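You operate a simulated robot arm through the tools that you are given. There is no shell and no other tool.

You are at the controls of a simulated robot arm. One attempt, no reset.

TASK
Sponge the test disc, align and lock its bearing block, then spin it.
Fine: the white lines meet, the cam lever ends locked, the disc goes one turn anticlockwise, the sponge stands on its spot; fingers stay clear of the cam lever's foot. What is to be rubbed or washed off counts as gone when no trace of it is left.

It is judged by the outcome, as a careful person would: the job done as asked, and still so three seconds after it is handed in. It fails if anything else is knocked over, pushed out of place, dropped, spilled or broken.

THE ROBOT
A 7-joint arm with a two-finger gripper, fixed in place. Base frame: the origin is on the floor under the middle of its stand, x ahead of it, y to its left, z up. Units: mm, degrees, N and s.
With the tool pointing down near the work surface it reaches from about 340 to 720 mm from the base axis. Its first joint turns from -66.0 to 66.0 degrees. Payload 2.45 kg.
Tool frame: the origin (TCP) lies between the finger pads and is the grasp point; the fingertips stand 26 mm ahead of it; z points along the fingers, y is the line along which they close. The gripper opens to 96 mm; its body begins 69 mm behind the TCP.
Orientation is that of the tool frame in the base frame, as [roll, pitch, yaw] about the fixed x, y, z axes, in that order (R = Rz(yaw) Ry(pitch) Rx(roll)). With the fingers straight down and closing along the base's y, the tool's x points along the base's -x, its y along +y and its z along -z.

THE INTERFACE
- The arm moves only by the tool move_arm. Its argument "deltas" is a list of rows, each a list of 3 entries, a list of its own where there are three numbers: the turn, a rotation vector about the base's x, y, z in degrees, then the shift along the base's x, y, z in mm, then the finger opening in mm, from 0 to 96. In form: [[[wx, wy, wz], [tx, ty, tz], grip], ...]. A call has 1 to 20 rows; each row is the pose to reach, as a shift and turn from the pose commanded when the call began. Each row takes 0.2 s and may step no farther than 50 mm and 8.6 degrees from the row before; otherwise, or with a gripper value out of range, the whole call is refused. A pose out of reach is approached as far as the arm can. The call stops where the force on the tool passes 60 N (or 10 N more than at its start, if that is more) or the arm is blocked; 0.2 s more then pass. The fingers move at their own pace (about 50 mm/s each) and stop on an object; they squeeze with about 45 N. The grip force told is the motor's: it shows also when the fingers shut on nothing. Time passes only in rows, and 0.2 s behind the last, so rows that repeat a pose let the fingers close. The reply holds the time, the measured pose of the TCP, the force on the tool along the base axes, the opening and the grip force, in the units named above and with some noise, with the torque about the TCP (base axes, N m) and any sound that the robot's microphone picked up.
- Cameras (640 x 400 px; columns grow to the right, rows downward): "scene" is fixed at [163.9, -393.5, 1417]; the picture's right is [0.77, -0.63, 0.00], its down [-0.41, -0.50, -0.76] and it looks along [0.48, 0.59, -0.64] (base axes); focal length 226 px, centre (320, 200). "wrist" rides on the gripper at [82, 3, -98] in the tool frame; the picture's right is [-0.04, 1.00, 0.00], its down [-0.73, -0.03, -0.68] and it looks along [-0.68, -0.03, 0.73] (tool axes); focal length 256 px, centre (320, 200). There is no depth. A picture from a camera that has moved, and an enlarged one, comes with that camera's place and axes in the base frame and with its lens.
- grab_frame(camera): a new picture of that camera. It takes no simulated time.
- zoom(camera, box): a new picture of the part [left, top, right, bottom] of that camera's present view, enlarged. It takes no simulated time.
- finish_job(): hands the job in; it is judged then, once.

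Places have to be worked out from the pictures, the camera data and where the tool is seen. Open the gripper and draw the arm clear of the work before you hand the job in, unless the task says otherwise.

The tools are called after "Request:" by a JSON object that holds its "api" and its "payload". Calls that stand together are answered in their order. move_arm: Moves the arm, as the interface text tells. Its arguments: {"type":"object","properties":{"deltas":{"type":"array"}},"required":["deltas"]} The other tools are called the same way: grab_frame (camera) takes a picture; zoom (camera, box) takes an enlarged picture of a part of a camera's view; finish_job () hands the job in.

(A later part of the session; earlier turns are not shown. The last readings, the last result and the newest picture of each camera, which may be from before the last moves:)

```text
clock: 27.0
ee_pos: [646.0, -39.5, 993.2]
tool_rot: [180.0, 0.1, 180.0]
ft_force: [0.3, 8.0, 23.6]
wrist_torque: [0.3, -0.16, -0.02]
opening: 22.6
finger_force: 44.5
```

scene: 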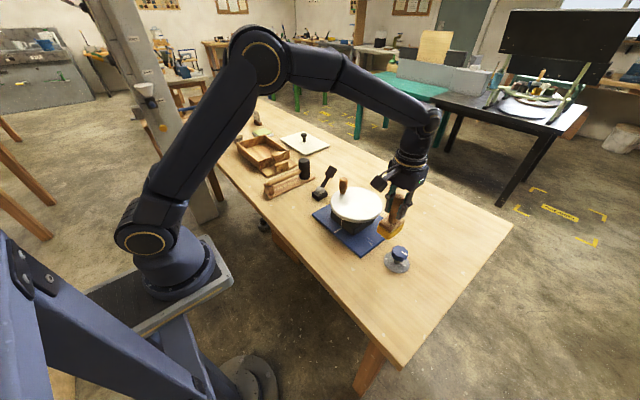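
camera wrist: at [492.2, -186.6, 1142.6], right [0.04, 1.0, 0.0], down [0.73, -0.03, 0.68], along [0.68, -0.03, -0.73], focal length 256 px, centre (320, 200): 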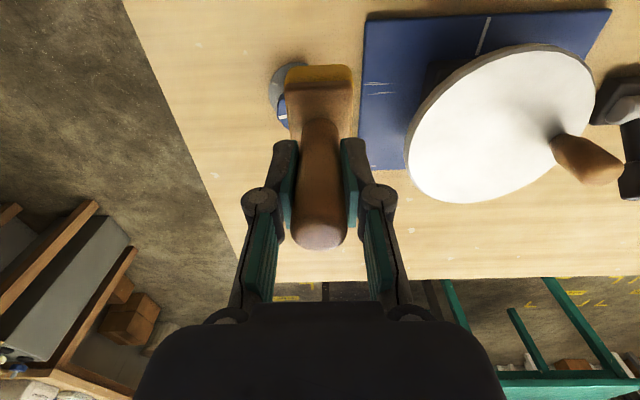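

Pressure held at about 24 N through the pass. I'll finish the stroke toward the edge, lift straight up and withdraw.

Request:
{"api": "move_arm", "payload": {"deltas": [[[0, 0, 0], [0, -10, 0], 10], [[0, 0, 0], [0, -20, 0], 10], [[0, 0, 0], [0, -30, 0], 10], [[0, 0, 0], [0, -40, 0], 10], [[0, 0, 0], [8, -40, 0], 10], [[0, 0, 0], [8, -30, 0], 10], [[0, 0, 0], [8, -20, 0], 10], [[0, 0, 0], [8, -20, 8], 10], [[0, 0, 0], [8, -20, 40], 10], [[0, 0, 0], [-15, -50, 50], 10], [[0, 0, 0], [-40, -85, 50], 10], [[0, 0, 0], [-65, -120, 50], 10], [[0, 0, 0], [-90, -155, 50], 10], [[0, 0, 0], [-90, -155, 50], 10]]}}

Request:
{"api": "zoom", "payload": {"camera": "scene", "box": [310, 170, 406, 240]}}

Request:
{"api": "grab_frame", "payload": {"camera": "wrist"}}

Request:
{"api": "zoom", "payload": {"camera": "scene", "box": [320, 205, 368, 235]}}

```text
clock: 30.0
ee_pos: [556.1, -195.6, 1044.3]
tool_rot: [179.9, 0.0, -179.9]
ft_force: [0.1, 0.9, -0.8]
wrist_torque: [-0.03, 0.01, 0.02]
opening: 23.0
finger_force: 44.8
```

```text
5.71 times, centred on (358, 205) of scene
camera zoom: at [163.9, -393.5, 1417.0], right [0.77, -0.63, 0.0], down [-0.41, -0.5, -0.76], along [0.48, 0.59, -0.64], focal length 1294 px, centre (103, 171)
```

zoom: 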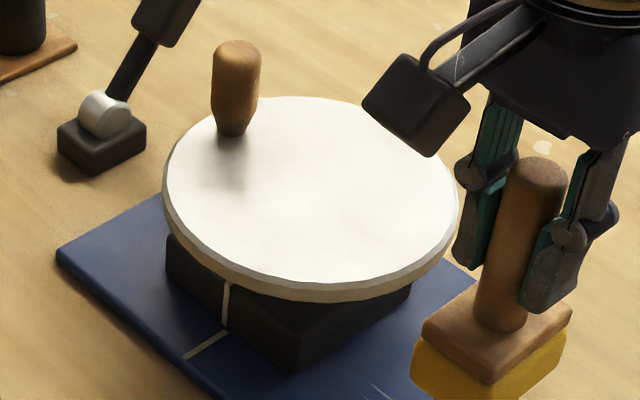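

```text
taken
camera wrist: at [473.7, -191.4, 1142.7], right [0.04, 1.0, 0.0], down [0.73, -0.03, 0.68], along [0.68, -0.03, -0.73], focal length 256 px, centre (320, 200)
```

wrist: 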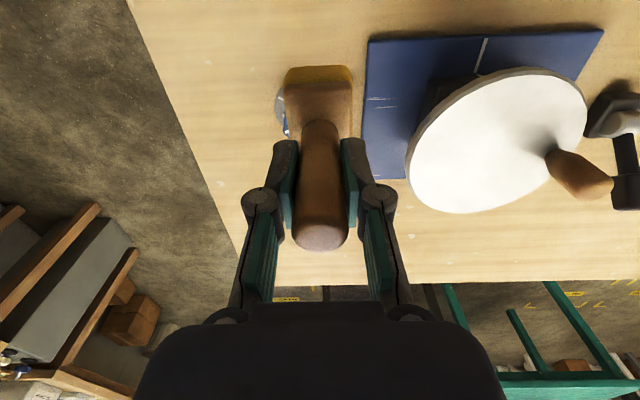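

```text
13.33 times, centred on (344, 220) of scene
camera zoom: at [163.9, -393.5, 1417.0], right [0.77, -0.63, 0.0], down [-0.41, -0.5, -0.76], along [0.48, 0.59, -0.64], focal length 3020 px, centre (0, -67)
```

zoom: 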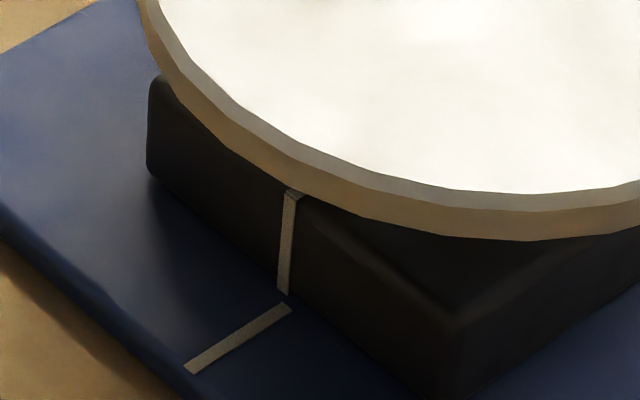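

The disc is clean, and neither the handle nor the block has moved. I'll carry the sponge back to above its spot [479.5,-340].

Request:
{"api": "move_arm", "payload": {"deltas": [[[0, 0, 0], [-15, -29, 0], 10], [[0, 0, 0], [-30, -58, 0], 10], [[0, 0, 0], [-46, -87, 0], 10], [[0, 0, 0], [-61, -116, 0], 10], [[0, 0, 0], [-76, -145, 0], 10], [[0, 0, 0], [-76, -145, -40], 10], [[0, 0, 0], [-76, -145, -80], 10], [[0, 0, 0], [-76, -145, -115], 10], [[0, 0, 0], [-76, -145, -140], 10], [[0, 0, 0], [-76, -145, -145], 10], [[0, 0, 0], [-76, -145, -145], 10]]}}

Request:
{"api": "grab_frame", "payload": {"camera": "wrist"}}

Request:
{"api": "zoom", "payload": {"camera": "scene", "box": [376, 285, 440, 350]}}

```text
clock: 32.4
ee_pos: [480.9, -341.5, 899.3]
tool_rot: [180.0, 0.0, -179.9]
ft_force: [0.2, -0.8, -1.0]
wrist_torque: [-0.02, -0.02, 0.0]
opening: 22.8
finger_force: 45.1
```

```text
taken
camera wrist: at [398.2, -336.4, 997.2], right [0.04, 1.0, 0.0], down [0.73, -0.03, 0.68], along [0.68, -0.03, -0.73], focal length 256 px, centre (320, 200)
```

wrist: 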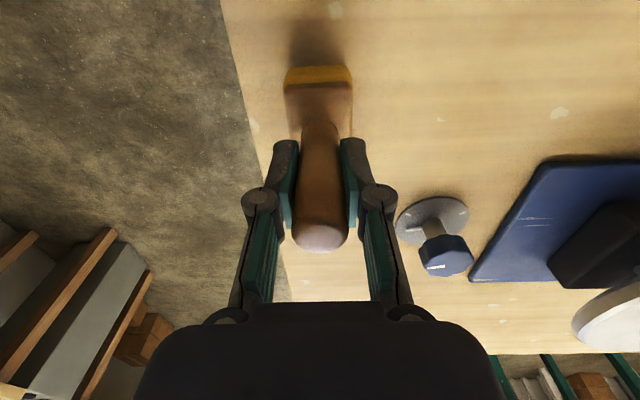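

```text
6.15 times, centred on (408, 318) of scene
camera zoom: at [163.9, -393.5, 1417.0], right [0.77, -0.63, 0.0], down [-0.41, -0.5, -0.76], along [0.48, 0.59, -0.64], focal length 1394 px, centre (-222, -523)
```

zoom: 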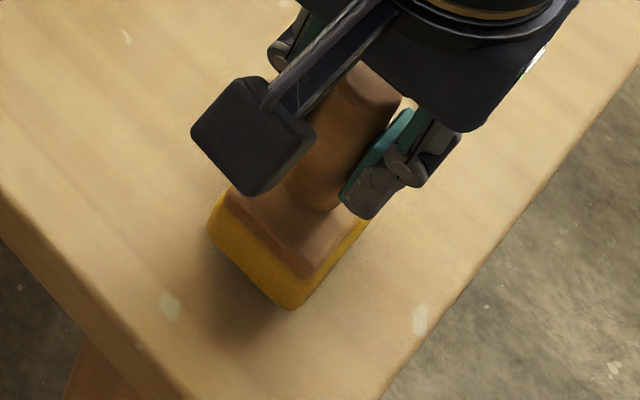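

No contact yet at z=900. I'll lower in small steps to feel the table.

Request:
{"api": "move_arm", "payload": {"deltas": [[[0, 0, 0], [0, 0, -4], 10], [[0, 0, 0], [0, 0, -6], 10], [[0, 0, 0], [0, 0, -7], 10], [[0, 0, 0], [0, 0, -7], 10]]}}

```text
clock: 33.4
ee_pos: [480.2, -339.5, 891.7]
tool_rot: [179.9, 0.0, 179.9]
ft_force: [-0.3, -0.3, -1.3]
wrist_torque: [0.04, 0.0, -0.04]
opening: 22.7
finger_force: 44.9
```

Request:
{"api": "move_arm", "payload": {"deltas": [[[0, 0, 0], [0, 0, -1], 10], [[0, 0, 0], [0, 0, -2], 10], [[0, 0, 0], [0, 0, -2], 10]]}}

```text
clock: 34.2
ee_pos: [480.8, -340.3, 892.4]
tool_rot: [-179.7, 0.0, -180.0]
ft_force: [-5.7, 5.0, 22.5]
wrist_torque: [0.21, 0.43, 0.02]
opening: 22.8
finger_force: 45.2
```

Contact: 22 N at z command 891. I'll relieve 1 mm, open the fingers and lift straight up.

Request:
{"api": "move_arm", "payload": {"deltas": [[[0, 0, 0], [0, 0, 1], 10], [[0, 0, 0], [0, 0, 1], 10], [[0, 0, 0], [0, 0, 1], 30], [[0, 0, 0], [0, 0, 1], 50], [[0, 0, 0], [0, 0, 1], 96], [[0, 0, 0], [0, 0, 1], 96], [[0, 0, 0], [0, 0, 1], 96], [[0, 0, 0], [0, 0, 40], 96], [[0, 0, 0], [0, 0, 80], 96], [[0, 0, 0], [0, 0, 119], 96], [[0, 0, 0], [0, 0, 119], 96]]}}

Request:
{"api": "grab_frame", "payload": {"camera": "wrist"}}

Request:
{"api": "zoom", "payload": {"camera": "wrist", "box": [272, 10, 384, 150]}}

Request:
{"api": "zoom", "payload": {"camera": "scene", "box": [376, 285, 440, 350]}}

```text
clock: 36.6
ee_pos: [480.3, -341.1, 1009.4]
tool_rot: [-180.0, 0.0, -180.0]
ft_force: [-0.5, 0.2, -0.3]
wrist_torque: [0.0, -0.04, 0.0]
opening: 96.1
finger_force: 0.1
```

```text
taken
camera wrist: at [398.1, -336.0, 1107.9], right [0.04, 1.0, 0.0], down [0.73, -0.03, 0.68], along [0.68, -0.03, -0.73], focal length 256 px, centre (320, 200)
```

wrist: 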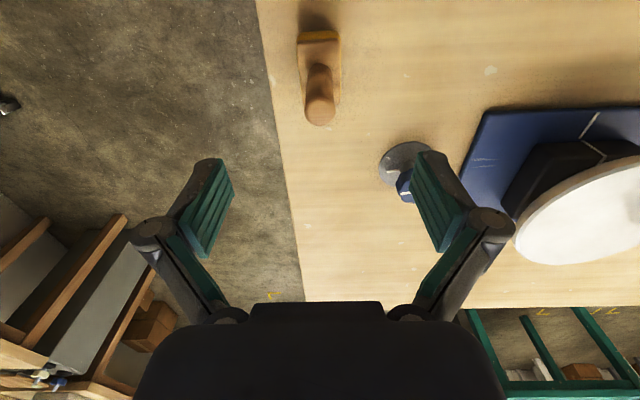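

```text
2.86 times, centred on (328, 80) of wrist
camera zoom: at [398.1, -336.0, 1107.9], right [0.04, 1.0, 0.0], down [0.73, -0.03, 0.68], along [0.68, -0.03, -0.73], focal length 731 px, centre (297, 543)
```

zoom: 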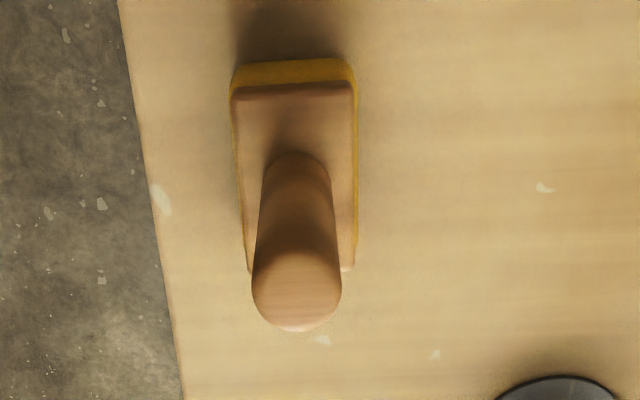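

```text
6.15 times, centred on (408, 318) of scene
camera zoom: at [163.9, -393.5, 1417.0], right [0.77, -0.63, 0.0], down [-0.41, -0.5, -0.76], along [0.48, 0.59, -0.64], focal length 1394 px, centre (-222, -523)
```

zoom: 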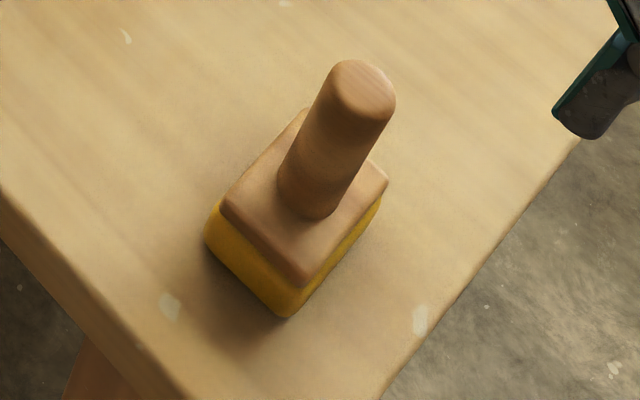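

The sponge stands exactly where it was. Next is the block: I'll first touch the disc top with closed fingertips to get its height, so I'm moving over the clean part of the disc near [640,-50].

Request:
{"api": "move_arm", "payload": {"deltas": [[[0, 0, 0], [20, 36, 0], 60], [[0, 0, 0], [40, 72, 0], 30], [[0, 0, 0], [60, 109, 0], 0], [[0, 0, 0], [80, 145, 0], 0], [[0, 0, 0], [100, 181, 0], 0], [[0, 0, 0], [120, 218, 0], 0], [[0, 0, 0], [140, 254, 0], 0], [[0, 0, 0], [160, 290, 0], 0], [[0, 0, 0], [160, 290, -30], 0], [[0, 0, 0], [160, 290, -60], 0], [[0, 0, 0], [160, 290, -72], 0], [[0, 0, 0], [160, 290, -72], 0]]}}

Request:
{"api": "grab_frame", "payload": {"camera": "scene"}}

Request:
{"api": "grab_frame", "payload": {"camera": "wrist"}}

```text
clock: 39.2
ee_pos: [640.6, -50.0, 936.1]
tool_rot: [180.0, 0.0, -180.0]
ft_force: [-0.3, 0.4, -0.5]
wrist_torque: [-0.01, -0.03, 0.0]
opening: 0.0
finger_force: 29.3
```

```text
taken
```

scene: 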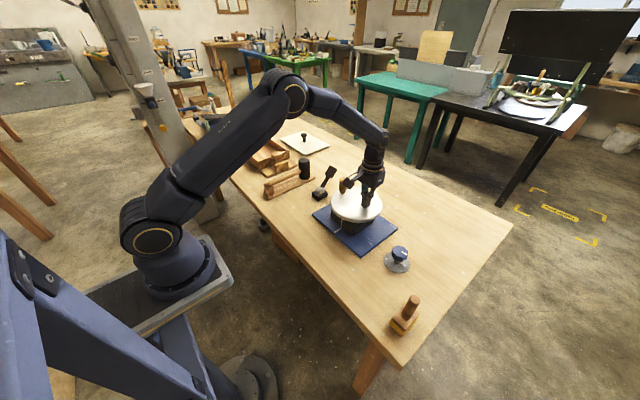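

```text
taken
camera wrist: at [558.6, -46.5, 1034.9], right [0.04, 1.0, 0.0], down [0.73, -0.03, 0.68], along [0.68, -0.03, -0.73], focal length 256 px, centre (320, 200)
```

wrist: 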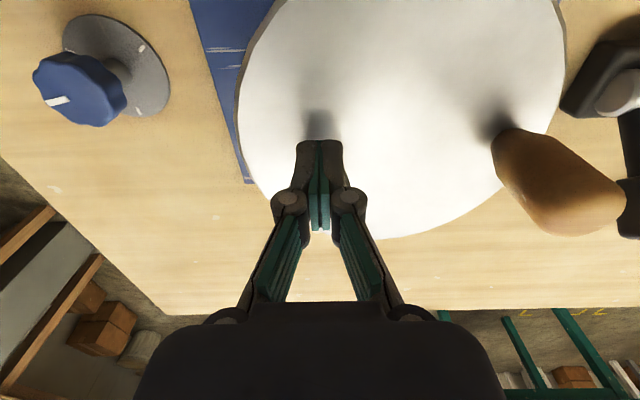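

Tips are about 10 mm or more above a clean disc surface. I'll lower in 3 mm stages to feel contact.

Request:
{"api": "move_arm", "payload": {"deltas": [[[0, 0, 0], [0, 0, -3], 0], [[0, 0, 0], [0, 0, -5], 0], [[0, 0, 0], [0, 0, -5], 0]]}}

```text
clock: 40.0
ee_pos: [640.7, -49.9, 932.2]
tool_rot: [-179.9, 0.0, 179.9]
ft_force: [-0.1, 0.5, -0.6]
wrist_torque: [-0.02, -0.04, -0.03]
opening: 0.0
finger_force: 28.5
```

Request:
{"api": "move_arm", "payload": {"deltas": [[[0, 0, 0], [0, 0, -1.5], 0], [[0, 0, 0], [0, 0, -3], 0], [[0, 0, 0], [0, 0, -3], 0]]}}

```text
clock: 40.8
ee_pos: [640.9, -50.1, 929.3]
tool_rot: [-179.9, 0.0, 179.9]
ft_force: [-0.7, -0.2, 0.6]
wrist_torque: [0.01, 0.01, 0.01]
opening: 0.0
finger_force: 28.9
```

Request:
{"api": "move_arm", "payload": {"deltas": [[[0, 0, 0], [0, 0, -1.5], 0], [[0, 0, 0], [0, 0, -3], 0], [[0, 0, 0], [0, 0, -3], 0]]}}

```text
clock: 41.6
ee_pos: [640.5, -51.1, 927.6]
tool_rot: [-180.0, 0.1, -180.0]
ft_force: [-7.7, 1.4, 23.1]
wrist_torque: [-0.01, 0.3, 0.12]
opening: 6.1
finger_force: 28.3
```

Contact at TCP z≈928 puts the disc top at about 902, with the handle top near 972. I'll lift, swing over to the +y side of the disc, and turn the gripper -90° so its narrow side can push the rim at its tangent point without touching the handle.

Request:
{"api": "move_arm", "payload": {"deltas": [[[0, 0, 0], [0, 0, 30], 0], [[0, 0, 0], [0, 0, 70], 0], [[0, 0, -8], [0, 0, 105], 0], [[0, 0, -16], [0, 20, 110], 0], [[0, 0, -24], [0, 45, 110], 0], [[0, 0, -32], [0, 70, 110], 0], [[0, 0, -40], [0, 95, 110], 0], [[0, 0, -48], [0, 120, 110], 0], [[0, 0, -56], [0, 145, 110], 0], [[0, 0, -64], [0, 165, 110], 0], [[0, 0, -72], [0, 180, 110], 0], [[0, 0, -80], [0, 190, 110], 0], [[0, 0, -88], [0, 190, 110], 0], [[0, 0, -90], [0, 190, 110], 0], [[0, 0, -90], [0, 190, 110], 0]]}}

Request:
{"api": "grab_frame", "payload": {"camera": "scene"}}

Request:
{"api": "grab_frame", "payload": {"camera": "wrist"}}

```text
clock: 44.8
ee_pos: [639.8, 140.2, 1036.8]
tool_rot: [-179.9, -0.1, 89.8]
ft_force: [-0.3, -0.1, 0.8]
wrist_torque: [-0.01, 0.01, -0.01]
opening: 0.0
finger_force: 28.8
```

```text
taken
```

scene: 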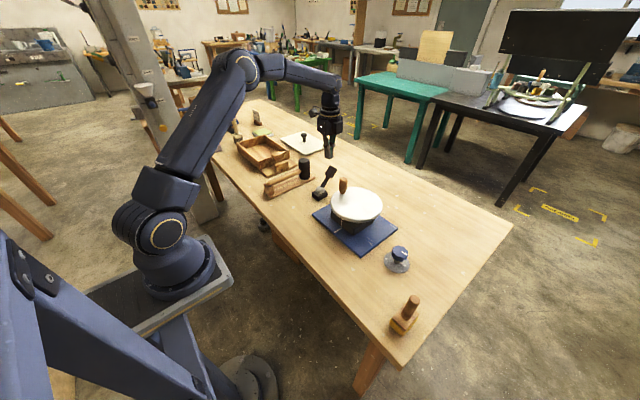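

```text
taken
camera wrist: at [643.2, 222.2, 1134.6], right [1.0, -0.04, 0.0], down [-0.03, -0.73, 0.68], along [-0.03, -0.68, -0.73], focal length 256 px, centre (320, 200)
```

wrist: 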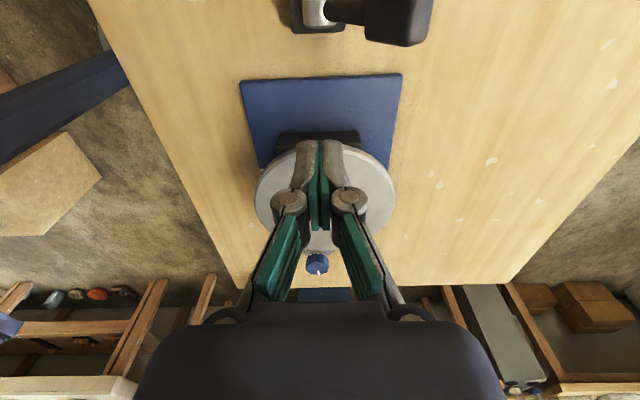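

The gripper is turned with the camera on the +y side. I'll descend beside the disc at y=140, to TCP z=917, well clear of the lever.

Request:
{"api": "move_arm", "payload": {"deltas": [[[0, 0, 0], [0, -5, -40], 0], [[0, 0, 0], [0, -10, -80], 0], [[0, 0, 0], [0, -15, -110], 0], [[0, 0, 0], [0, -20, -120], 0], [[0, 0, 0], [0, -20, -120], 0]]}}

Request:
{"api": "grab_frame", "payload": {"camera": "wrist"}}

Request:
{"api": "zoom", "payload": {"camera": "scene", "box": [290, 140, 418, 240]}}

```text
clock: 46.0
ee_pos: [639.2, 118.9, 917.3]
tool_rot: [-180.0, 0.0, 90.0]
ft_force: [-0.1, 0.3, 0.2]
wrist_torque: [-0.01, -0.03, 0.0]
opening: 0.0
finger_force: 28.4
```

```text
taken
camera wrist: at [643.0, 201.2, 1015.0], right [1.0, -0.04, 0.0], down [-0.03, -0.73, 0.68], along [-0.03, -0.68, -0.73], focal length 256 px, centre (320, 200)
```

wrist: 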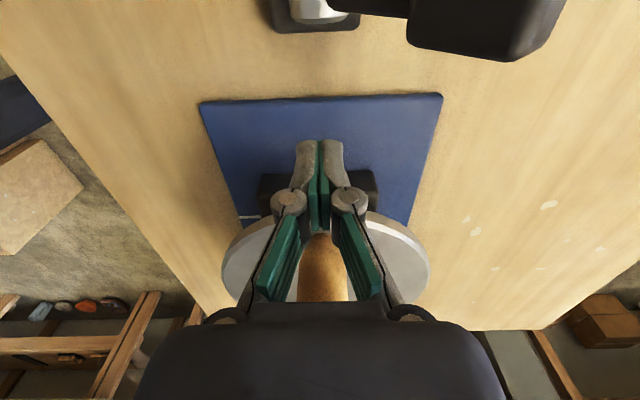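

```text
4.00 times, centred on (354, 190) of scene
camera zoom: at [163.9, -393.5, 1417.0], right [0.77, -0.63, 0.0], down [-0.41, -0.5, -0.76], along [0.48, 0.59, -0.64], focal length 906 px, centre (184, 240)
```

zoom: 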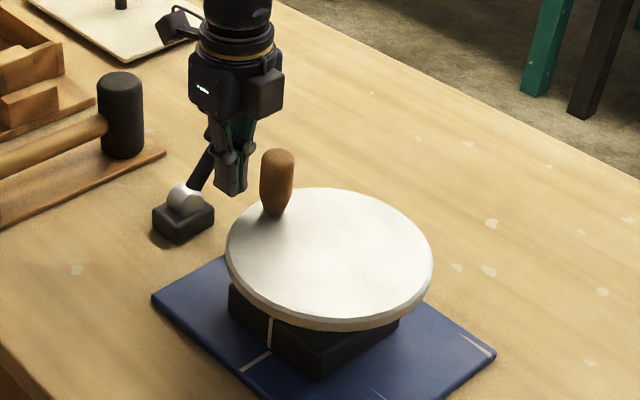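

Fingers hang beside the disc, clear of the handle and lever. I'll approach the rim slowly in -y while watching the side force.

Request:
{"api": "move_arm", "payload": {"deltas": [[[0, 0, 0], [0, -8, 0], 0], [[0, 0, 0], [0, -16, 0], 0], [[0, 0, 0], [0, -20, 0], 0], [[0, 0, 0], [0, -20, 0], 0]]}}

Request:
{"api": "zoom", "payload": {"camera": "scene", "box": [320, 160, 384, 200]}}

```text
clock: 47.0
ee_pos: [639.7, 99.0, 916.0]
tool_rot: [180.0, 0.1, 90.0]
ft_force: [0.0, 0.1, 0.7]
wrist_torque: [0.01, -0.03, 0.04]
opening: 0.1
finger_force: 28.9
```

```text
10.00 times, centred on (352, 180) of scene
camera zoom: at [163.9, -393.5, 1417.0], right [0.77, -0.63, 0.0], down [-0.41, -0.5, -0.76], along [0.48, 0.59, -0.64], focal length 2265 px, centre (0, 400)
```

zoom: 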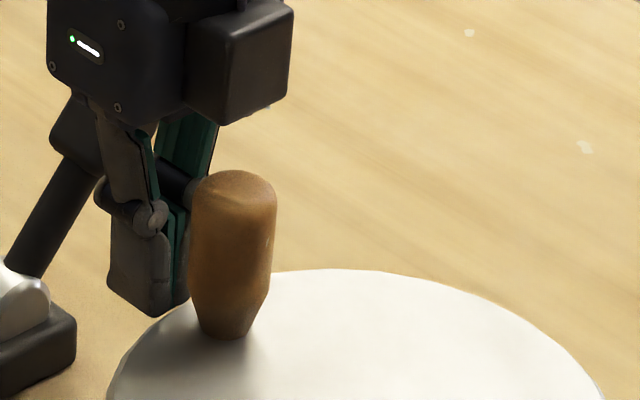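

Still no contact at y=100 and the gripper body clears the handle top. I'll continue in small steps.

Request:
{"api": "move_arm", "payload": {"deltas": [[[0, 0, 0], [0, -2, 0], 0], [[0, 0, 0], [0, -4, 0], 0], [[0, 0, 0], [0, -4, 0], 0]]}}

Request:
{"api": "move_arm", "payload": {"deltas": [[[0, 0, 0], [0, -2, 0], 0], [[0, 0, 0], [0, -2, 0], 0]]}}

```text
clock: 47.8
ee_pos: [640.8, 96.0, 916.1]
tool_rot: [180.0, 0.1, 90.0]
ft_force: [0.0, 0.4, -0.6]
wrist_torque: [-0.01, 0.0, -0.01]
opening: 0.0
finger_force: 28.2
```

```text
clock: 48.4
ee_pos: [640.1, 93.3, 916.4]
tool_rot: [179.9, 0.0, 90.0]
ft_force: [0.0, 0.1, 0.0]
wrist_torque: [-0.02, 0.0, -0.03]
opening: 0.0
finger_force: 28.5
```

No force yet at y≈94; continuing in 2 mm steps.

Request:
{"api": "move_arm", "payload": {"deltas": [[[0, 0, 0], [0, -2, 0], 0], [[0, 0, 0], [0, -2, 0], 0]]}}

Request:
{"api": "zoom", "payload": {"camera": "scene", "box": [320, 160, 384, 200]}}

Request:
{"api": "zoom", "payload": {"camera": "scene", "box": [320, 205, 368, 235]}}

Request:
{"api": "zoom", "payload": {"camera": "wrist", "box": [240, 120, 400, 260]}}

```text
clock: 49.0
ee_pos: [640.1, 91.7, 916.6]
tool_rot: [180.0, 0.0, 90.0]
ft_force: [0.5, -0.3, 0.2]
wrist_torque: [0.02, -0.02, -0.01]
opening: 0.4
finger_force: 28.4
```

```text
10.00 times, centred on (352, 180) of scene
camera zoom: at [163.9, -393.5, 1417.0], right [0.77, -0.63, 0.0], down [-0.41, -0.5, -0.76], along [0.48, 0.59, -0.64], focal length 2265 px, centre (0, 400)
```

zoom: 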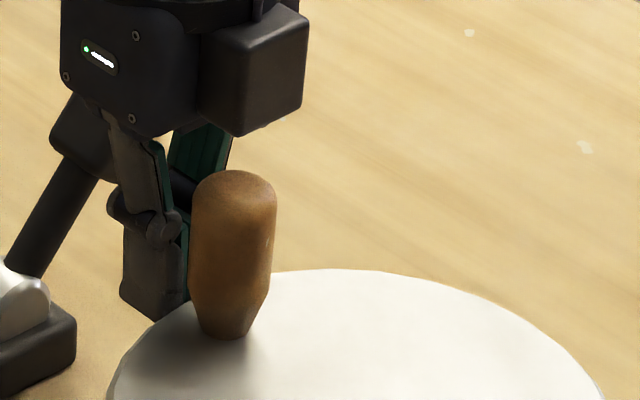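

```text
13.33 times, centred on (344, 220) of scene
camera zoom: at [163.9, -393.5, 1417.0], right [0.77, -0.63, 0.0], down [-0.41, -0.5, -0.76], along [0.48, 0.59, -0.64], focal length 3020 px, centre (0, -67)
```

zoom: 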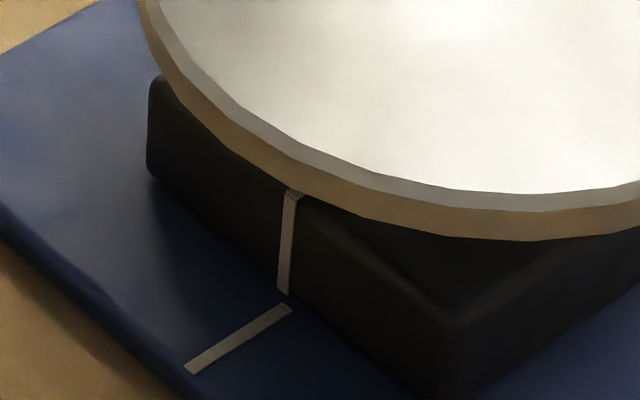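

```text
2.86 times, centred on (320, 190) of wrist
camera zoom: at [643.0, 174.3, 1014.5], right [1.0, -0.04, 0.0], down [-0.03, -0.73, 0.68], along [-0.03, -0.68, -0.73], focal length 731 px, centre (320, 229)
```

zoom: 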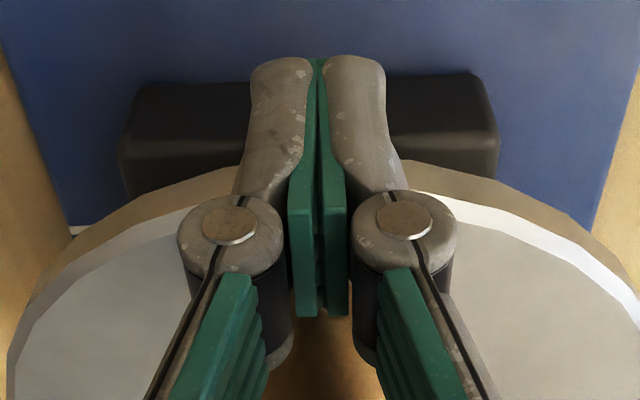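

The finger is close to the rim but has not touched it yet. I'll continue in 1.5–2 mm steps.

Request:
{"api": "move_arm", "payload": {"deltas": [[[0, 0, 0], [0, -2, 0], 0], [[0, 0, 0], [0, -2, 0], 0]]}}

Request:
{"api": "move_arm", "payload": {"deltas": [[[0, 0, 0], [0, -1.5, 0], 0], [[0, 0, 0], [0, -1.5, 0], 0]]}}

```text
clock: 49.6
ee_pos: [640.3, 91.1, 915.4]
tool_rot: [180.0, -0.3, 90.1]
ft_force: [1.1, 9.8, -1.7]
wrist_torque: [0.18, -0.09, 0.01]
opening: 0.0
finger_force: 28.5
```

```text
clock: 50.2
ee_pos: [640.7, 92.1, 916.0]
tool_rot: [-179.9, -0.2, 90.1]
ft_force: [0.9, 22.2, -3.7]
wrist_torque: [0.45, -0.1, -0.05]
opening: 0.1
finger_force: 28.4
```

Contact with the rim: 22 N and the torque arm says the contact is near the fingertips. I'll look at the lines before adding more force.

Request:
{"api": "zoom", "payload": {"camera": "scene", "box": [320, 205, 368, 235]}}

Request:
{"api": "zoom", "payload": {"camera": "scene", "box": [320, 160, 384, 200]}}

```text
13.33 times, centred on (344, 220) of scene
camera zoom: at [164.0, -392.9, 1417.2], right [0.77, -0.63, 0.0], down [-0.41, -0.5, -0.76], along [0.48, 0.59, -0.64], focal length 3020 px, centre (0, -67)
```

zoom: 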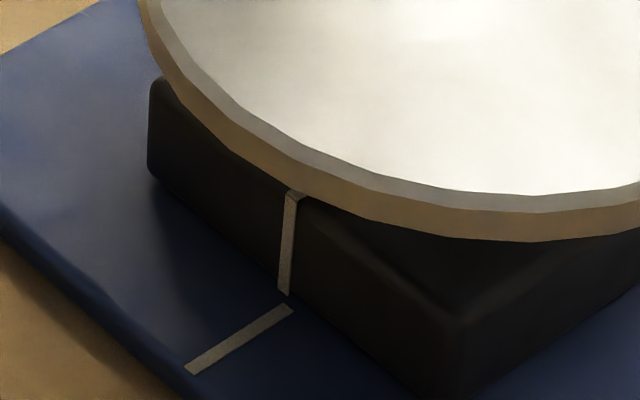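

```text
10.00 times, centred on (352, 180) of scene
camera zoom: at [164.0, -392.9, 1417.2], right [0.77, -0.63, 0.0], down [-0.41, -0.5, -0.76], along [0.48, 0.59, -0.64], focal length 2265 px, centre (0, 400)
```

zoom: 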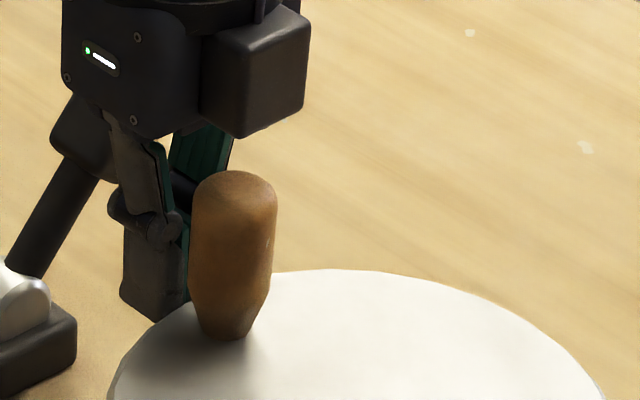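

The block hasn't moved yet at 22 N. I'll press a few mm further in small steps, watching for it to slide.

Request:
{"api": "move_arm", "payload": {"deltas": [[[0, 0, 0], [0, -1, 0], 0], [[0, 0, 0], [0, -2, 0], 0], [[0, 0, 0], [0, -2, 0], 0]]}}

Request:
{"api": "zoom", "payload": {"camera": "scene", "box": [320, 205, 368, 235]}}

```text
clock: 51.0
ee_pos: [640.5, 91.4, 915.9]
tool_rot: [-180.0, -0.5, 90.1]
ft_force: [0.1, 27.3, -2.1]
wrist_torque: [0.5, -0.17, 0.01]
opening: 5.9
finger_force: 28.6
```

```text
13.33 times, centred on (344, 220) of scene
camera zoom: at [164.0, -392.8, 1417.2], right [0.77, -0.63, 0.0], down [-0.41, -0.5, -0.76], along [0.48, 0.59, -0.64], focal length 3020 px, centre (0, -67)
```

zoom: 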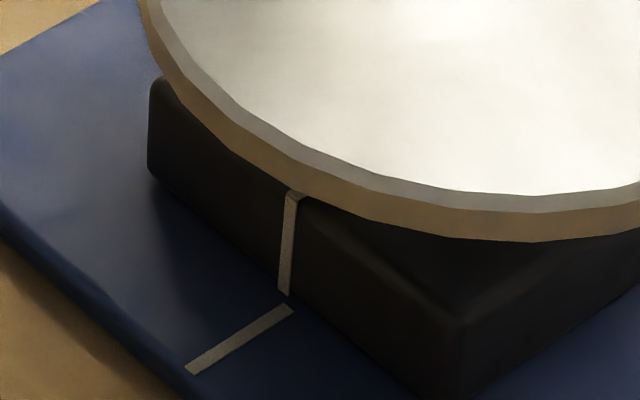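

27 N and still stuck. I'll push on gradually up to about 45–50 N.

Request:
{"api": "move_arm", "payload": {"deltas": [[[0, 0, 0], [0, -1, 0], 0], [[0, 0, 0], [0, -2, 0], 0], [[0, 0, 0], [0, -2, 0], 0]]}}

Request:
{"api": "zoom", "payload": {"camera": "scene", "box": [320, 205, 368, 235]}}

Request:
{"api": "zoom", "payload": {"camera": "wrist", "box": [240, 120, 400, 260]}}

```text
clock: 51.8
ee_pos: [639.8, 92.1, 916.8]
tool_rot: [180.0, -0.6, 90.2]
ft_force: [0.5, 33.0, 1.4]
wrist_torque: [0.48, -0.26, -0.05]
opening: 6.3
finger_force: 28.7
```

```text
13.33 times, centred on (344, 220) of scene
camera zoom: at [163.9, -392.7, 1417.3], right [0.77, -0.63, 0.0], down [-0.41, -0.5, -0.76], along [0.48, 0.59, -0.64], focal length 3020 px, centre (0, -67)
```

zoom: 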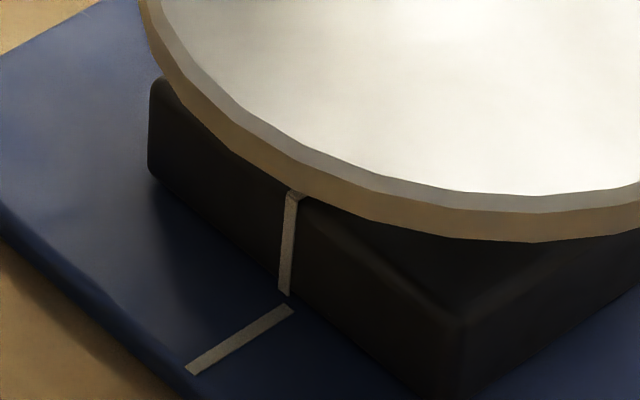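

```text
2.86 times, centred on (320, 190) of wrist
camera zoom: at [642.1, 172.9, 1015.5], right [1.0, -0.04, 0.0], down [-0.03, -0.74, 0.67], along [-0.03, -0.67, -0.74], focal length 731 px, centre (320, 229)
```

zoom: 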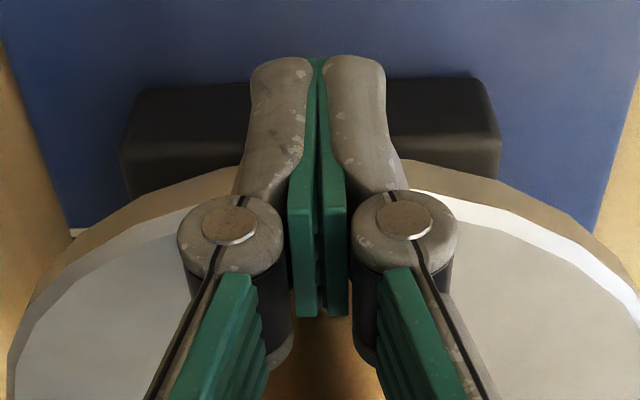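

33 N and no slide yet. I'll raise the push in small steps toward 50 N, checking the lines.

Request:
{"api": "move_arm", "payload": {"deltas": [[[0, 0, 0], [0, -1, 0], 0], [[0, 0, 0], [0, -2, 0], 0], [[0, 0, 0], [0, -3, 0], 0], [[0, 0, 0], [0, -3, 0], 0]]}}

Request:
{"api": "zoom", "payload": {"camera": "scene", "box": [320, 205, 368, 235]}}

```text
clock: 52.8
ee_pos: [638.3, 91.6, 916.0]
tool_rot: [179.9, -0.8, 90.3]
ft_force: [0.5, 40.1, 7.7]
wrist_torque: [0.55, -0.31, -0.02]
opening: 6.0
finger_force: 28.5
```

```text
13.33 times, centred on (344, 220) of scene
camera zoom: at [163.8, -392.5, 1417.3], right [0.77, -0.63, 0.0], down [-0.41, -0.5, -0.76], along [0.48, 0.59, -0.64], focal length 3020 px, centre (0, -67)
```

zoom: 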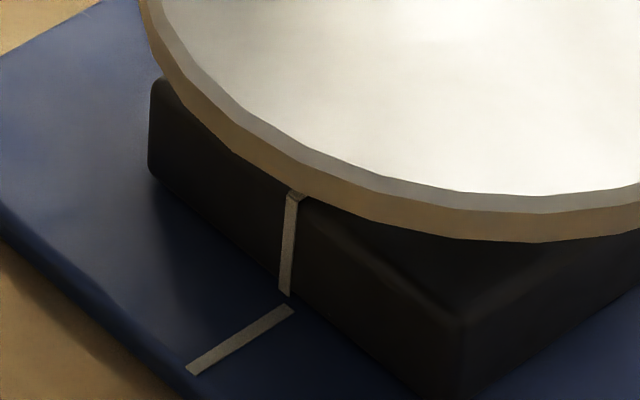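

Even 40 N doesn't move it, so I suspect the block is clamped now ("ends locked" suggests the lever may start locked). I'll back off and look at the cam lever from the +y side.

Request:
{"api": "move_arm", "payload": {"deltas": [[[0, 0, 0], [0, 5, 0], 0], [[0, 0, 0], [0, 20, 0], 0], [[0, 0, 0], [0, 41, 0], 0], [[0, 0, 0], [0, 41, 40], 0], [[0, 0, 0], [0, 41, 80], 0], [[0, 0, 0], [0, 60, 115], 0], [[0, 0, 0], [0, 105, 115], 0], [[0, 0, 0], [0, 150, 115], 0], [[0, 0, 0], [0, 190, 100], 0], [[0, 0, 0], [0, 210, 80], 0], [[0, 0, 0], [0, 210, 80], 0]]}}

Request:
{"api": "grab_frame", "payload": {"camera": "wrist"}}

Request:
{"api": "zoom", "payload": {"camera": "wrist", "box": [270, 130, 430, 230]}}

Request:
{"api": "zoom", "payload": {"camera": "scene", "box": [320, 205, 368, 235]}}

```text
clock: 55.2
ee_pos: [639.5, 292.4, 997.2]
tool_rot: [-179.9, 0.0, 90.0]
ft_force: [-0.3, -0.1, -1.1]
wrist_torque: [0.01, 0.02, 0.0]
opening: 0.1
finger_force: 27.8
```

```text
taken
camera wrist: at [642.7, 374.4, 1094.7], right [1.0, -0.04, 0.0], down [-0.03, -0.73, 0.68], along [-0.03, -0.68, -0.73], focal length 256 px, centre (320, 200)
```

wrist: 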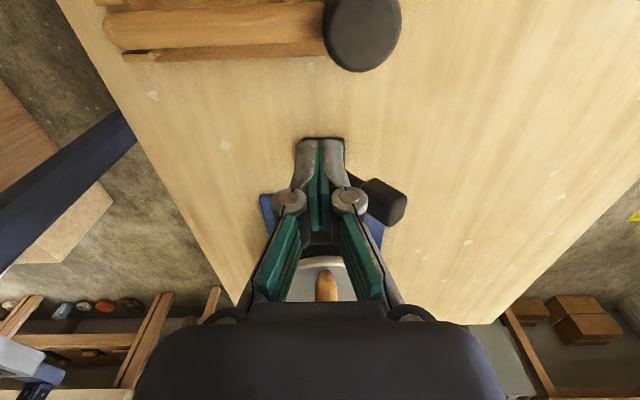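

```text
4.00 times, centred on (350, 180) of wrist
camera zoom: at [642.7, 374.4, 1094.7], right [1.0, -0.04, 0.0], down [-0.03, -0.73, 0.68], along [-0.03, -0.68, -0.73], focal length 1024 px, centre (200, 280)
```

zoom: 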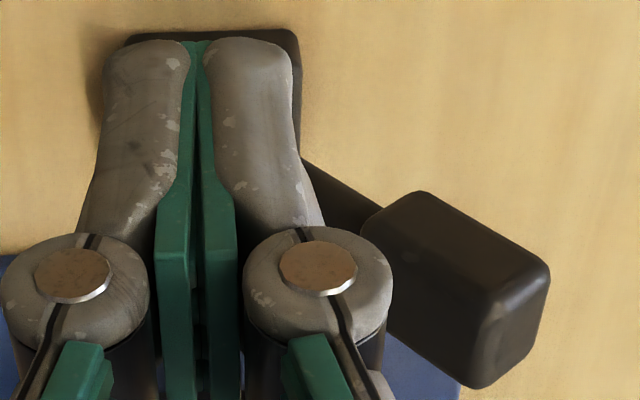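

```text
13.33 times, centred on (344, 220) of scene
camera zoom: at [163.9, -393.5, 1417.0], right [0.77, -0.63, 0.0], down [-0.41, -0.5, -0.76], along [0.48, 0.59, -0.64], focal length 3020 px, centre (0, -67)
```

zoom: 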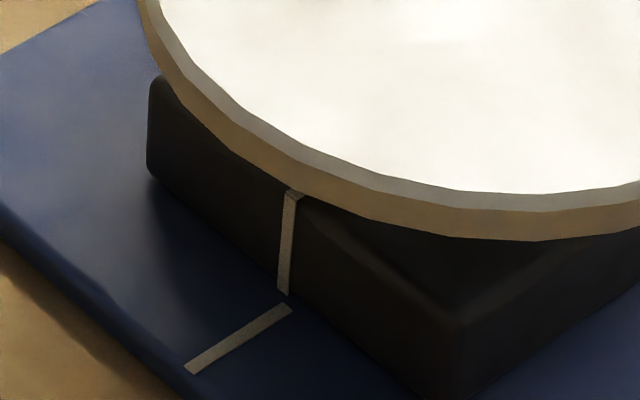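

The fingers hide the cam. I'll shift 85 mm toward the robot so the lever shows to the right of the fingers.

Request:
{"api": "move_arm", "payload": {"deltas": [[[0, 0, 0], [-40, 0, 0], 0], [[0, 0, 0], [-85, 0, 0], 0], [[0, 0, 0], [-85, 0, 0], 0]]}}

Request:
{"api": "grab_frame", "payload": {"camera": "wrist"}}

Request:
{"api": "zoom", "payload": {"camera": "wrist", "box": [340, 120, 500, 220]}}

```text
clock: 56.0
ee_pos: [555.1, 292.8, 996.5]
tool_rot: [179.9, 0.0, 90.0]
ft_force: [0.7, 0.4, -0.8]
wrist_torque: [-0.01, 0.03, -0.03]
opening: 0.0
finger_force: 28.9
```

```text
taken
camera wrist: at [557.5, 374.5, 1095.2], right [1.0, -0.04, 0.0], down [-0.03, -0.73, 0.68], along [-0.03, -0.68, -0.73], focal length 256 px, centre (320, 200)
```

wrist: 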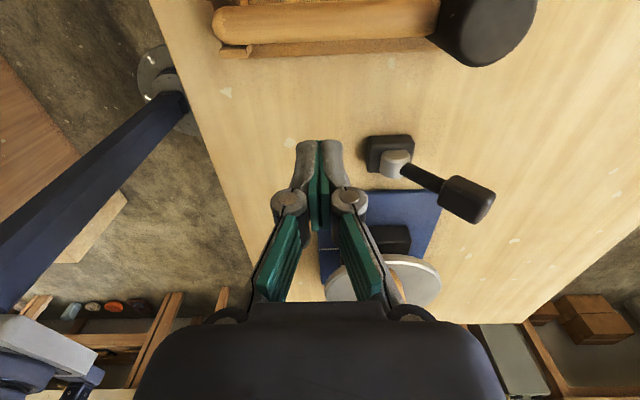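

```text
4.00 times, centred on (420, 170) of wrist
camera zoom: at [557.5, 374.5, 1095.2], right [1.0, -0.04, 0.0], down [-0.03, -0.73, 0.68], along [-0.03, -0.68, -0.73], focal length 1024 px, centre (-80, 320)
```

zoom: 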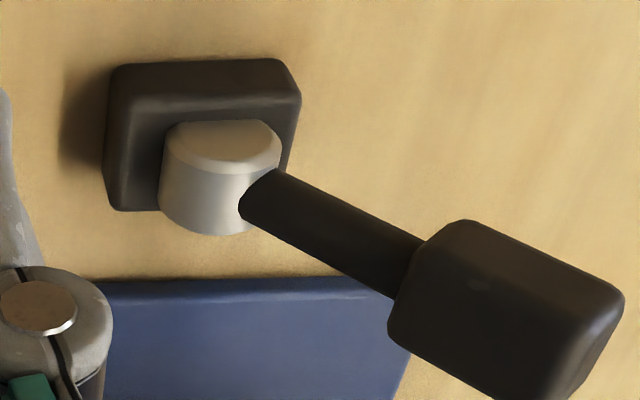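

The lever pivots about a y-axis and leans toward +x; its grip spans about [682,188,891] to [709,188,922]. I'll turn the gripper back so the fingers close along y, and bring it above the lever's grip, well away from the foot.

Request:
{"api": "move_arm", "payload": {"deltas": [[[0, 0, 8], [12, -10, 10], 0], [[0, 0, 16], [25, -20, 20], 20], [[0, 0, 24], [37, -30, 20], 40], [[0, 0, 32], [50, -40, 20], 60], [[0, 0, 40], [62, -50, 20], 60], [[0, 0, 48], [75, -60, 20], 60], [[0, 0, 56], [87, -70, 20], 60], [[0, 0, 64], [100, -80, 20], 60], [[0, 0, 72], [112, -90, 20], 60], [[0, 0, 80], [125, -100, 20], 60], [[0, 0, 88], [133, -105, 10], 60], [[0, 0, 90], [133, -105, 3], 60], [[0, 0, 90], [133, -105, 3], 60]]}}

Request:
{"api": "grab_frame", "payload": {"camera": "wrist"}}

Request:
{"api": "zoom", "payload": {"camera": "scene", "box": [290, 140, 386, 200]}}

```text
clock: 58.8
ee_pos: [688.8, 186.0, 998.0]
tool_rot: [-180.0, 0.1, -179.9]
ft_force: [0.4, -0.4, -0.3]
wrist_torque: [0.02, -0.01, 0.01]
opening: 60.2
finger_force: 0.1
```

```text
taken
camera wrist: at [606.4, 189.7, 1097.2], right [0.04, 1.0, 0.0], down [0.73, -0.03, 0.68], along [0.68, -0.03, -0.73], focal length 256 px, centre (320, 200)
```

wrist: 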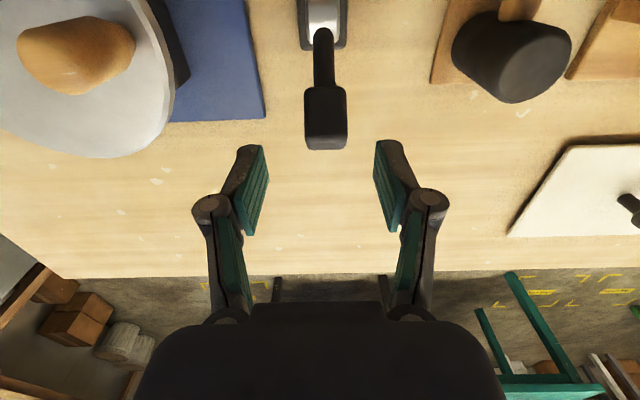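

```text
6.67 times, centred on (338, 170) of scene
camera zoom: at [163.9, -393.5, 1417.0], right [0.77, -0.63, 0.0], down [-0.41, -0.5, -0.76], along [0.48, 0.59, -0.64], focal length 1510 px, centre (200, 400)
```

zoom: 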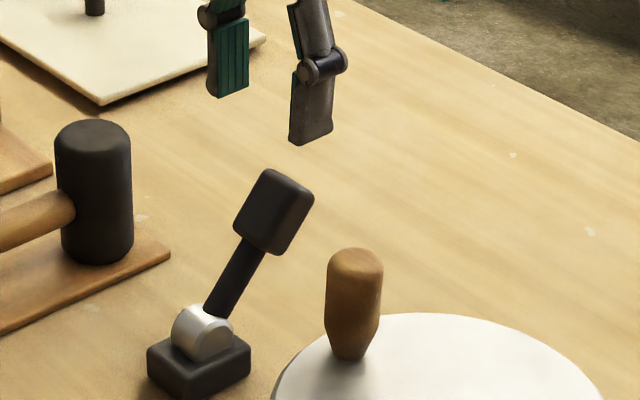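

The lever grip is at about [697,190,905] and roughly 30 mm wide, straddled by the open fingers. I'll descend to z=905 and close gently on it.

Request:
{"api": "move_arm", "payload": {"deltas": [[[0, 0, 0], [2, 2, -40], 60], [[0, 0, 0], [3, 2, -75], 60], [[0, 0, 0], [3, 2, -95], 60], [[0, 0, 0], [3, 2, -95], 60]]}}

Request:
{"api": "grab_frame", "payload": {"camera": "wrist"}}

Request:
{"api": "zoom", "payload": {"camera": "scene", "box": [290, 140, 386, 200]}}

```text
clock: 59.8
ee_pos: [691.9, 188.2, 904.4]
tool_rot: [-179.9, 0.1, -179.9]
ft_force: [-0.7, 0.9, 0.8]
wrist_torque: [-0.03, 0.01, -0.02]
opening: 59.9
finger_force: 0.0
```

```text
taken
camera wrist: at [609.2, 192.3, 1002.5], right [0.04, 1.0, 0.0], down [0.73, -0.03, 0.68], along [0.68, -0.03, -0.73], focal length 256 px, centre (320, 200)
```

wrist: 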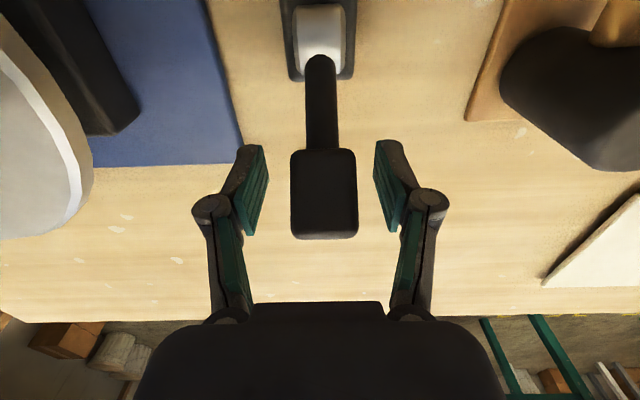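

```text
6.67 times, centred on (338, 170) of scene
camera zoom: at [163.9, -393.5, 1417.0], right [0.77, -0.63, 0.0], down [-0.41, -0.5, -0.76], along [0.48, 0.59, -0.64], focal length 1510 px, centre (200, 400)
```

zoom: 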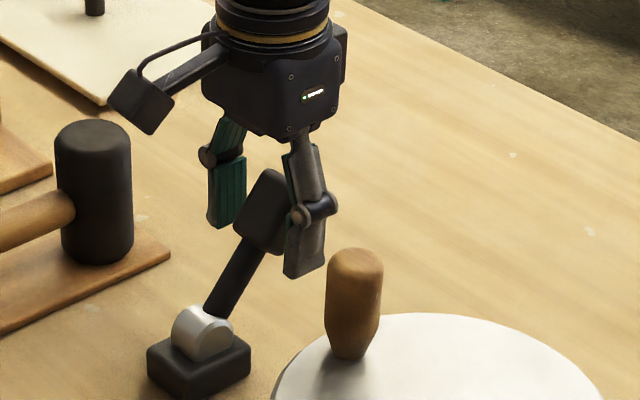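

The fingers straddle the grip well. I'll centre by +1.5 mm in y and close on it.

Request:
{"api": "move_arm", "payload": {"deltas": [[[0, 0, 0], [0, 1.5, 0], 50], [[0, 0, 0], [0, 1.5, 0], 40], [[0, 0, 0], [0, 1.5, 0], 20], [[0, 0, 0], [0, 1.5, 0], 20], [[0, 0, 0], [0, 1.5, 0], 20]]}}

```text
clock: 61.0
ee_pos: [692.1, 189.7, 904.4]
tool_rot: [180.0, -0.1, -180.0]
ft_force: [0.1, 0.8, 1.0]
wrist_torque: [-0.01, 0.06, -0.01]
opening: 38.2
finger_force: 45.2
```

Gripped at 38 mm. I'll try a small arc step toward -x (up and over) and read the resistance.

Request:
{"api": "move_arm", "payload": {"deltas": [[[0, 0, 0], [-2.7, 0, 2], 20], [[0, 0, 0], [-5.3, 0, 3.9], 20], [[0, 0, 0], [-5.3, 0, 3.9], 20]]}}

Request:
{"api": "zoom", "payload": {"camera": "scene", "box": [290, 140, 386, 200]}}

```text
clock: 61.8
ee_pos: [686.8, 190.1, 907.0]
tool_rot: [-180.0, 0.1, 180.0]
ft_force: [12.3, 3.1, -11.4]
wrist_torque: [-0.05, -1.27, 0.02]
opening: 38.3
finger_force: 44.5
```

```text
6.67 times, centred on (338, 170) of scene
camera zoom: at [164.5, -393.4, 1417.0], right [0.77, -0.63, 0.0], down [-0.41, -0.5, -0.76], along [0.48, 0.59, -0.64], focal length 1510 px, centre (200, 400)
```

zoom: 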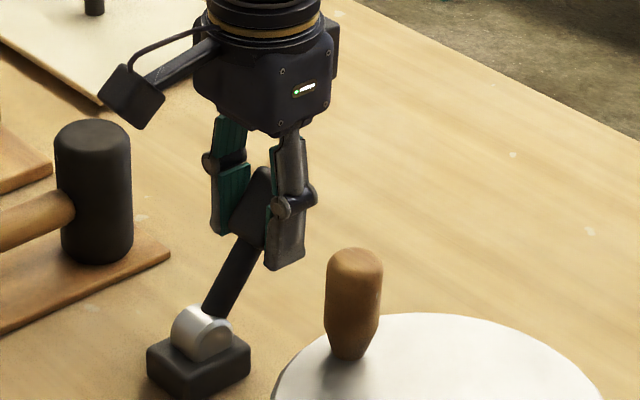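

It moved with about 15 N of resistance, so the lever swings this way. I'll continue along the arc in steps, watching force and sound.

Request:
{"api": "move_arm", "payload": {"deltas": [[[0, 0, 0], [-5, 0, 3], 20], [[0, 0, 0], [-10.7, 0, 5.7], 20], [[0, 0, 0], [-17, 0, 8.2], 20], [[0, 0, 0], [-23.2, 0, 10.1], 20], [[0, 0, 0], [-23.2, 0, 10.1], 20]]}}

Request:
{"api": "zoom", "payload": {"camera": "scene", "box": [290, 140, 386, 200]}}

Request:
{"api": "grab_frame", "payload": {"camera": "wrist"}}

```text
clock: 63.0
ee_pos: [664.5, 191.3, 920.6]
tool_rot: [179.9, 0.4, 180.0]
ft_force: [16.8, 1.2, 8.0]
wrist_torque: [-0.05, -1.15, 0.08]
opening: 38.3
finger_force: 45.2
```

```text
6.67 times, centred on (338, 170) of scene
camera zoom: at [164.1, -393.5, 1417.0], right [0.77, -0.63, 0.0], down [-0.41, -0.5, -0.76], along [0.48, 0.59, -0.64], focal length 1510 px, centre (200, 400)
```

zoom: 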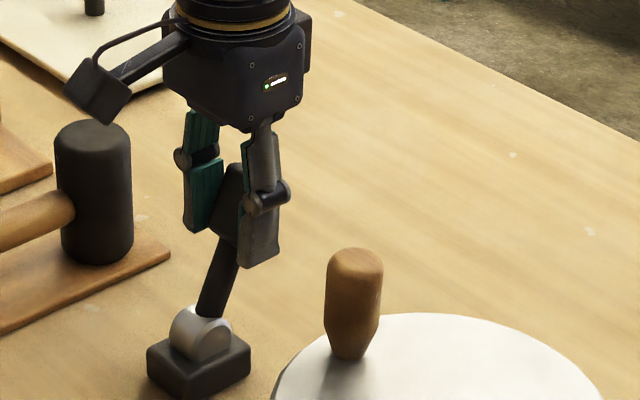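

```text
taken
camera wrist: at [582.0, 193.8, 1017.6], right [0.04, 1.0, 0.0], down [0.73, -0.03, 0.68], along [0.68, -0.03, -0.73], focal length 256 px, centre (320, 200)
```

wrist: 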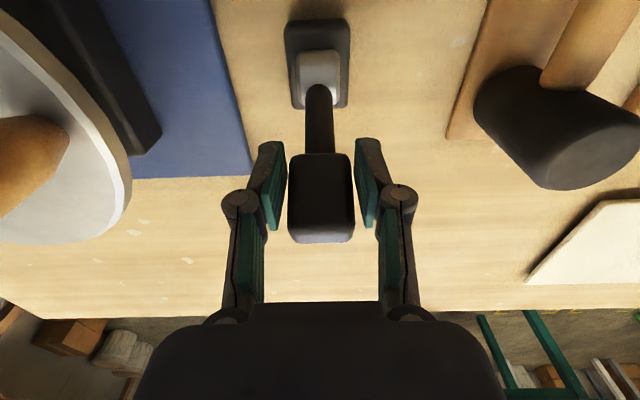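

The lever follows smoothly, now about 15° from upright. I'll continue past vertical toward -x, checking readings.

Request:
{"api": "move_arm", "payload": {"deltas": [[[0, 0, 0], [-6, 0, 1.3], 20], [[0, 0, 0], [-12, 0, 2.3], 20], [[0, 0, 0], [-17, 0, 2.8], 20], [[0, 0, 0], [-22, 0, 3], 20], [[0, 0, 0], [-22, 0, 3], 20]]}}

Request:
{"api": "zoom", "payload": {"camera": "scene", "box": [290, 140, 386, 200]}}

```text
clock: 64.2
ee_pos: [640.9, 189.8, 921.3]
tool_rot: [180.0, 0.1, 180.0]
ft_force: [5.9, 1.1, 11.2]
wrist_torque: [0.0, -0.57, 0.01]
opening: 36.9
finger_force: 44.8
```

```text
6.67 times, centred on (338, 170) of scene
camera zoom: at [163.8, -393.6, 1417.0], right [0.77, -0.63, 0.0], down [-0.41, -0.5, -0.76], along [0.48, 0.59, -0.64], focal length 1510 px, centre (200, 400)
```

zoom: 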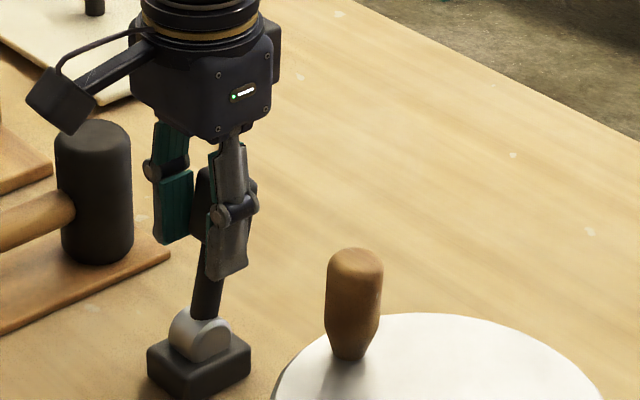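

The lever is now near vertical. I'll continue past it toward the robot side in small arcs.

Request:
{"api": "move_arm", "payload": {"deltas": [[[0, 0, 0], [-7, 0, 0.2], 20], [[0, 0, 0], [-14.5, 0, -0.7], 20], [[0, 0, 0], [-22, 0, -2], 20], [[0, 0, 0], [-22, 0, -2], 20]]}}

Request:
{"api": "zoom", "payload": {"camera": "scene", "box": [290, 140, 386, 200]}}

```text
clock: 65.2
ee_pos: [618.5, 189.8, 919.7]
tool_rot: [179.9, 0.0, -179.9]
ft_force: [0.2, -0.4, -0.8]
wrist_torque: [0.01, -0.01, 0.02]
opening: 20.1
finger_force: 0.1
```

```text
6.67 times, centred on (338, 170) of scene
camera zoom: at [163.9, -393.5, 1417.0], right [0.77, -0.63, 0.0], down [-0.41, -0.5, -0.76], along [0.48, 0.59, -0.64], focal length 1510 px, centre (200, 400)
```

zoom: 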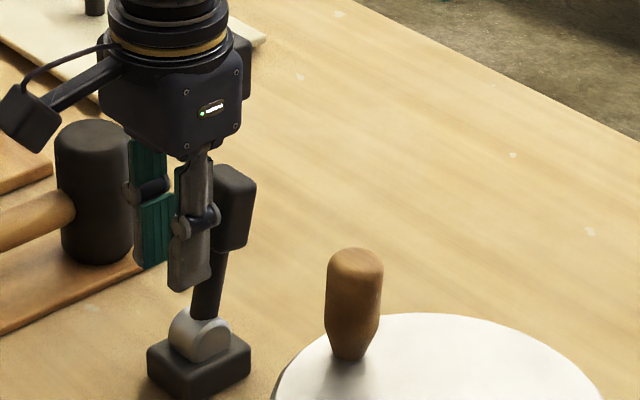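

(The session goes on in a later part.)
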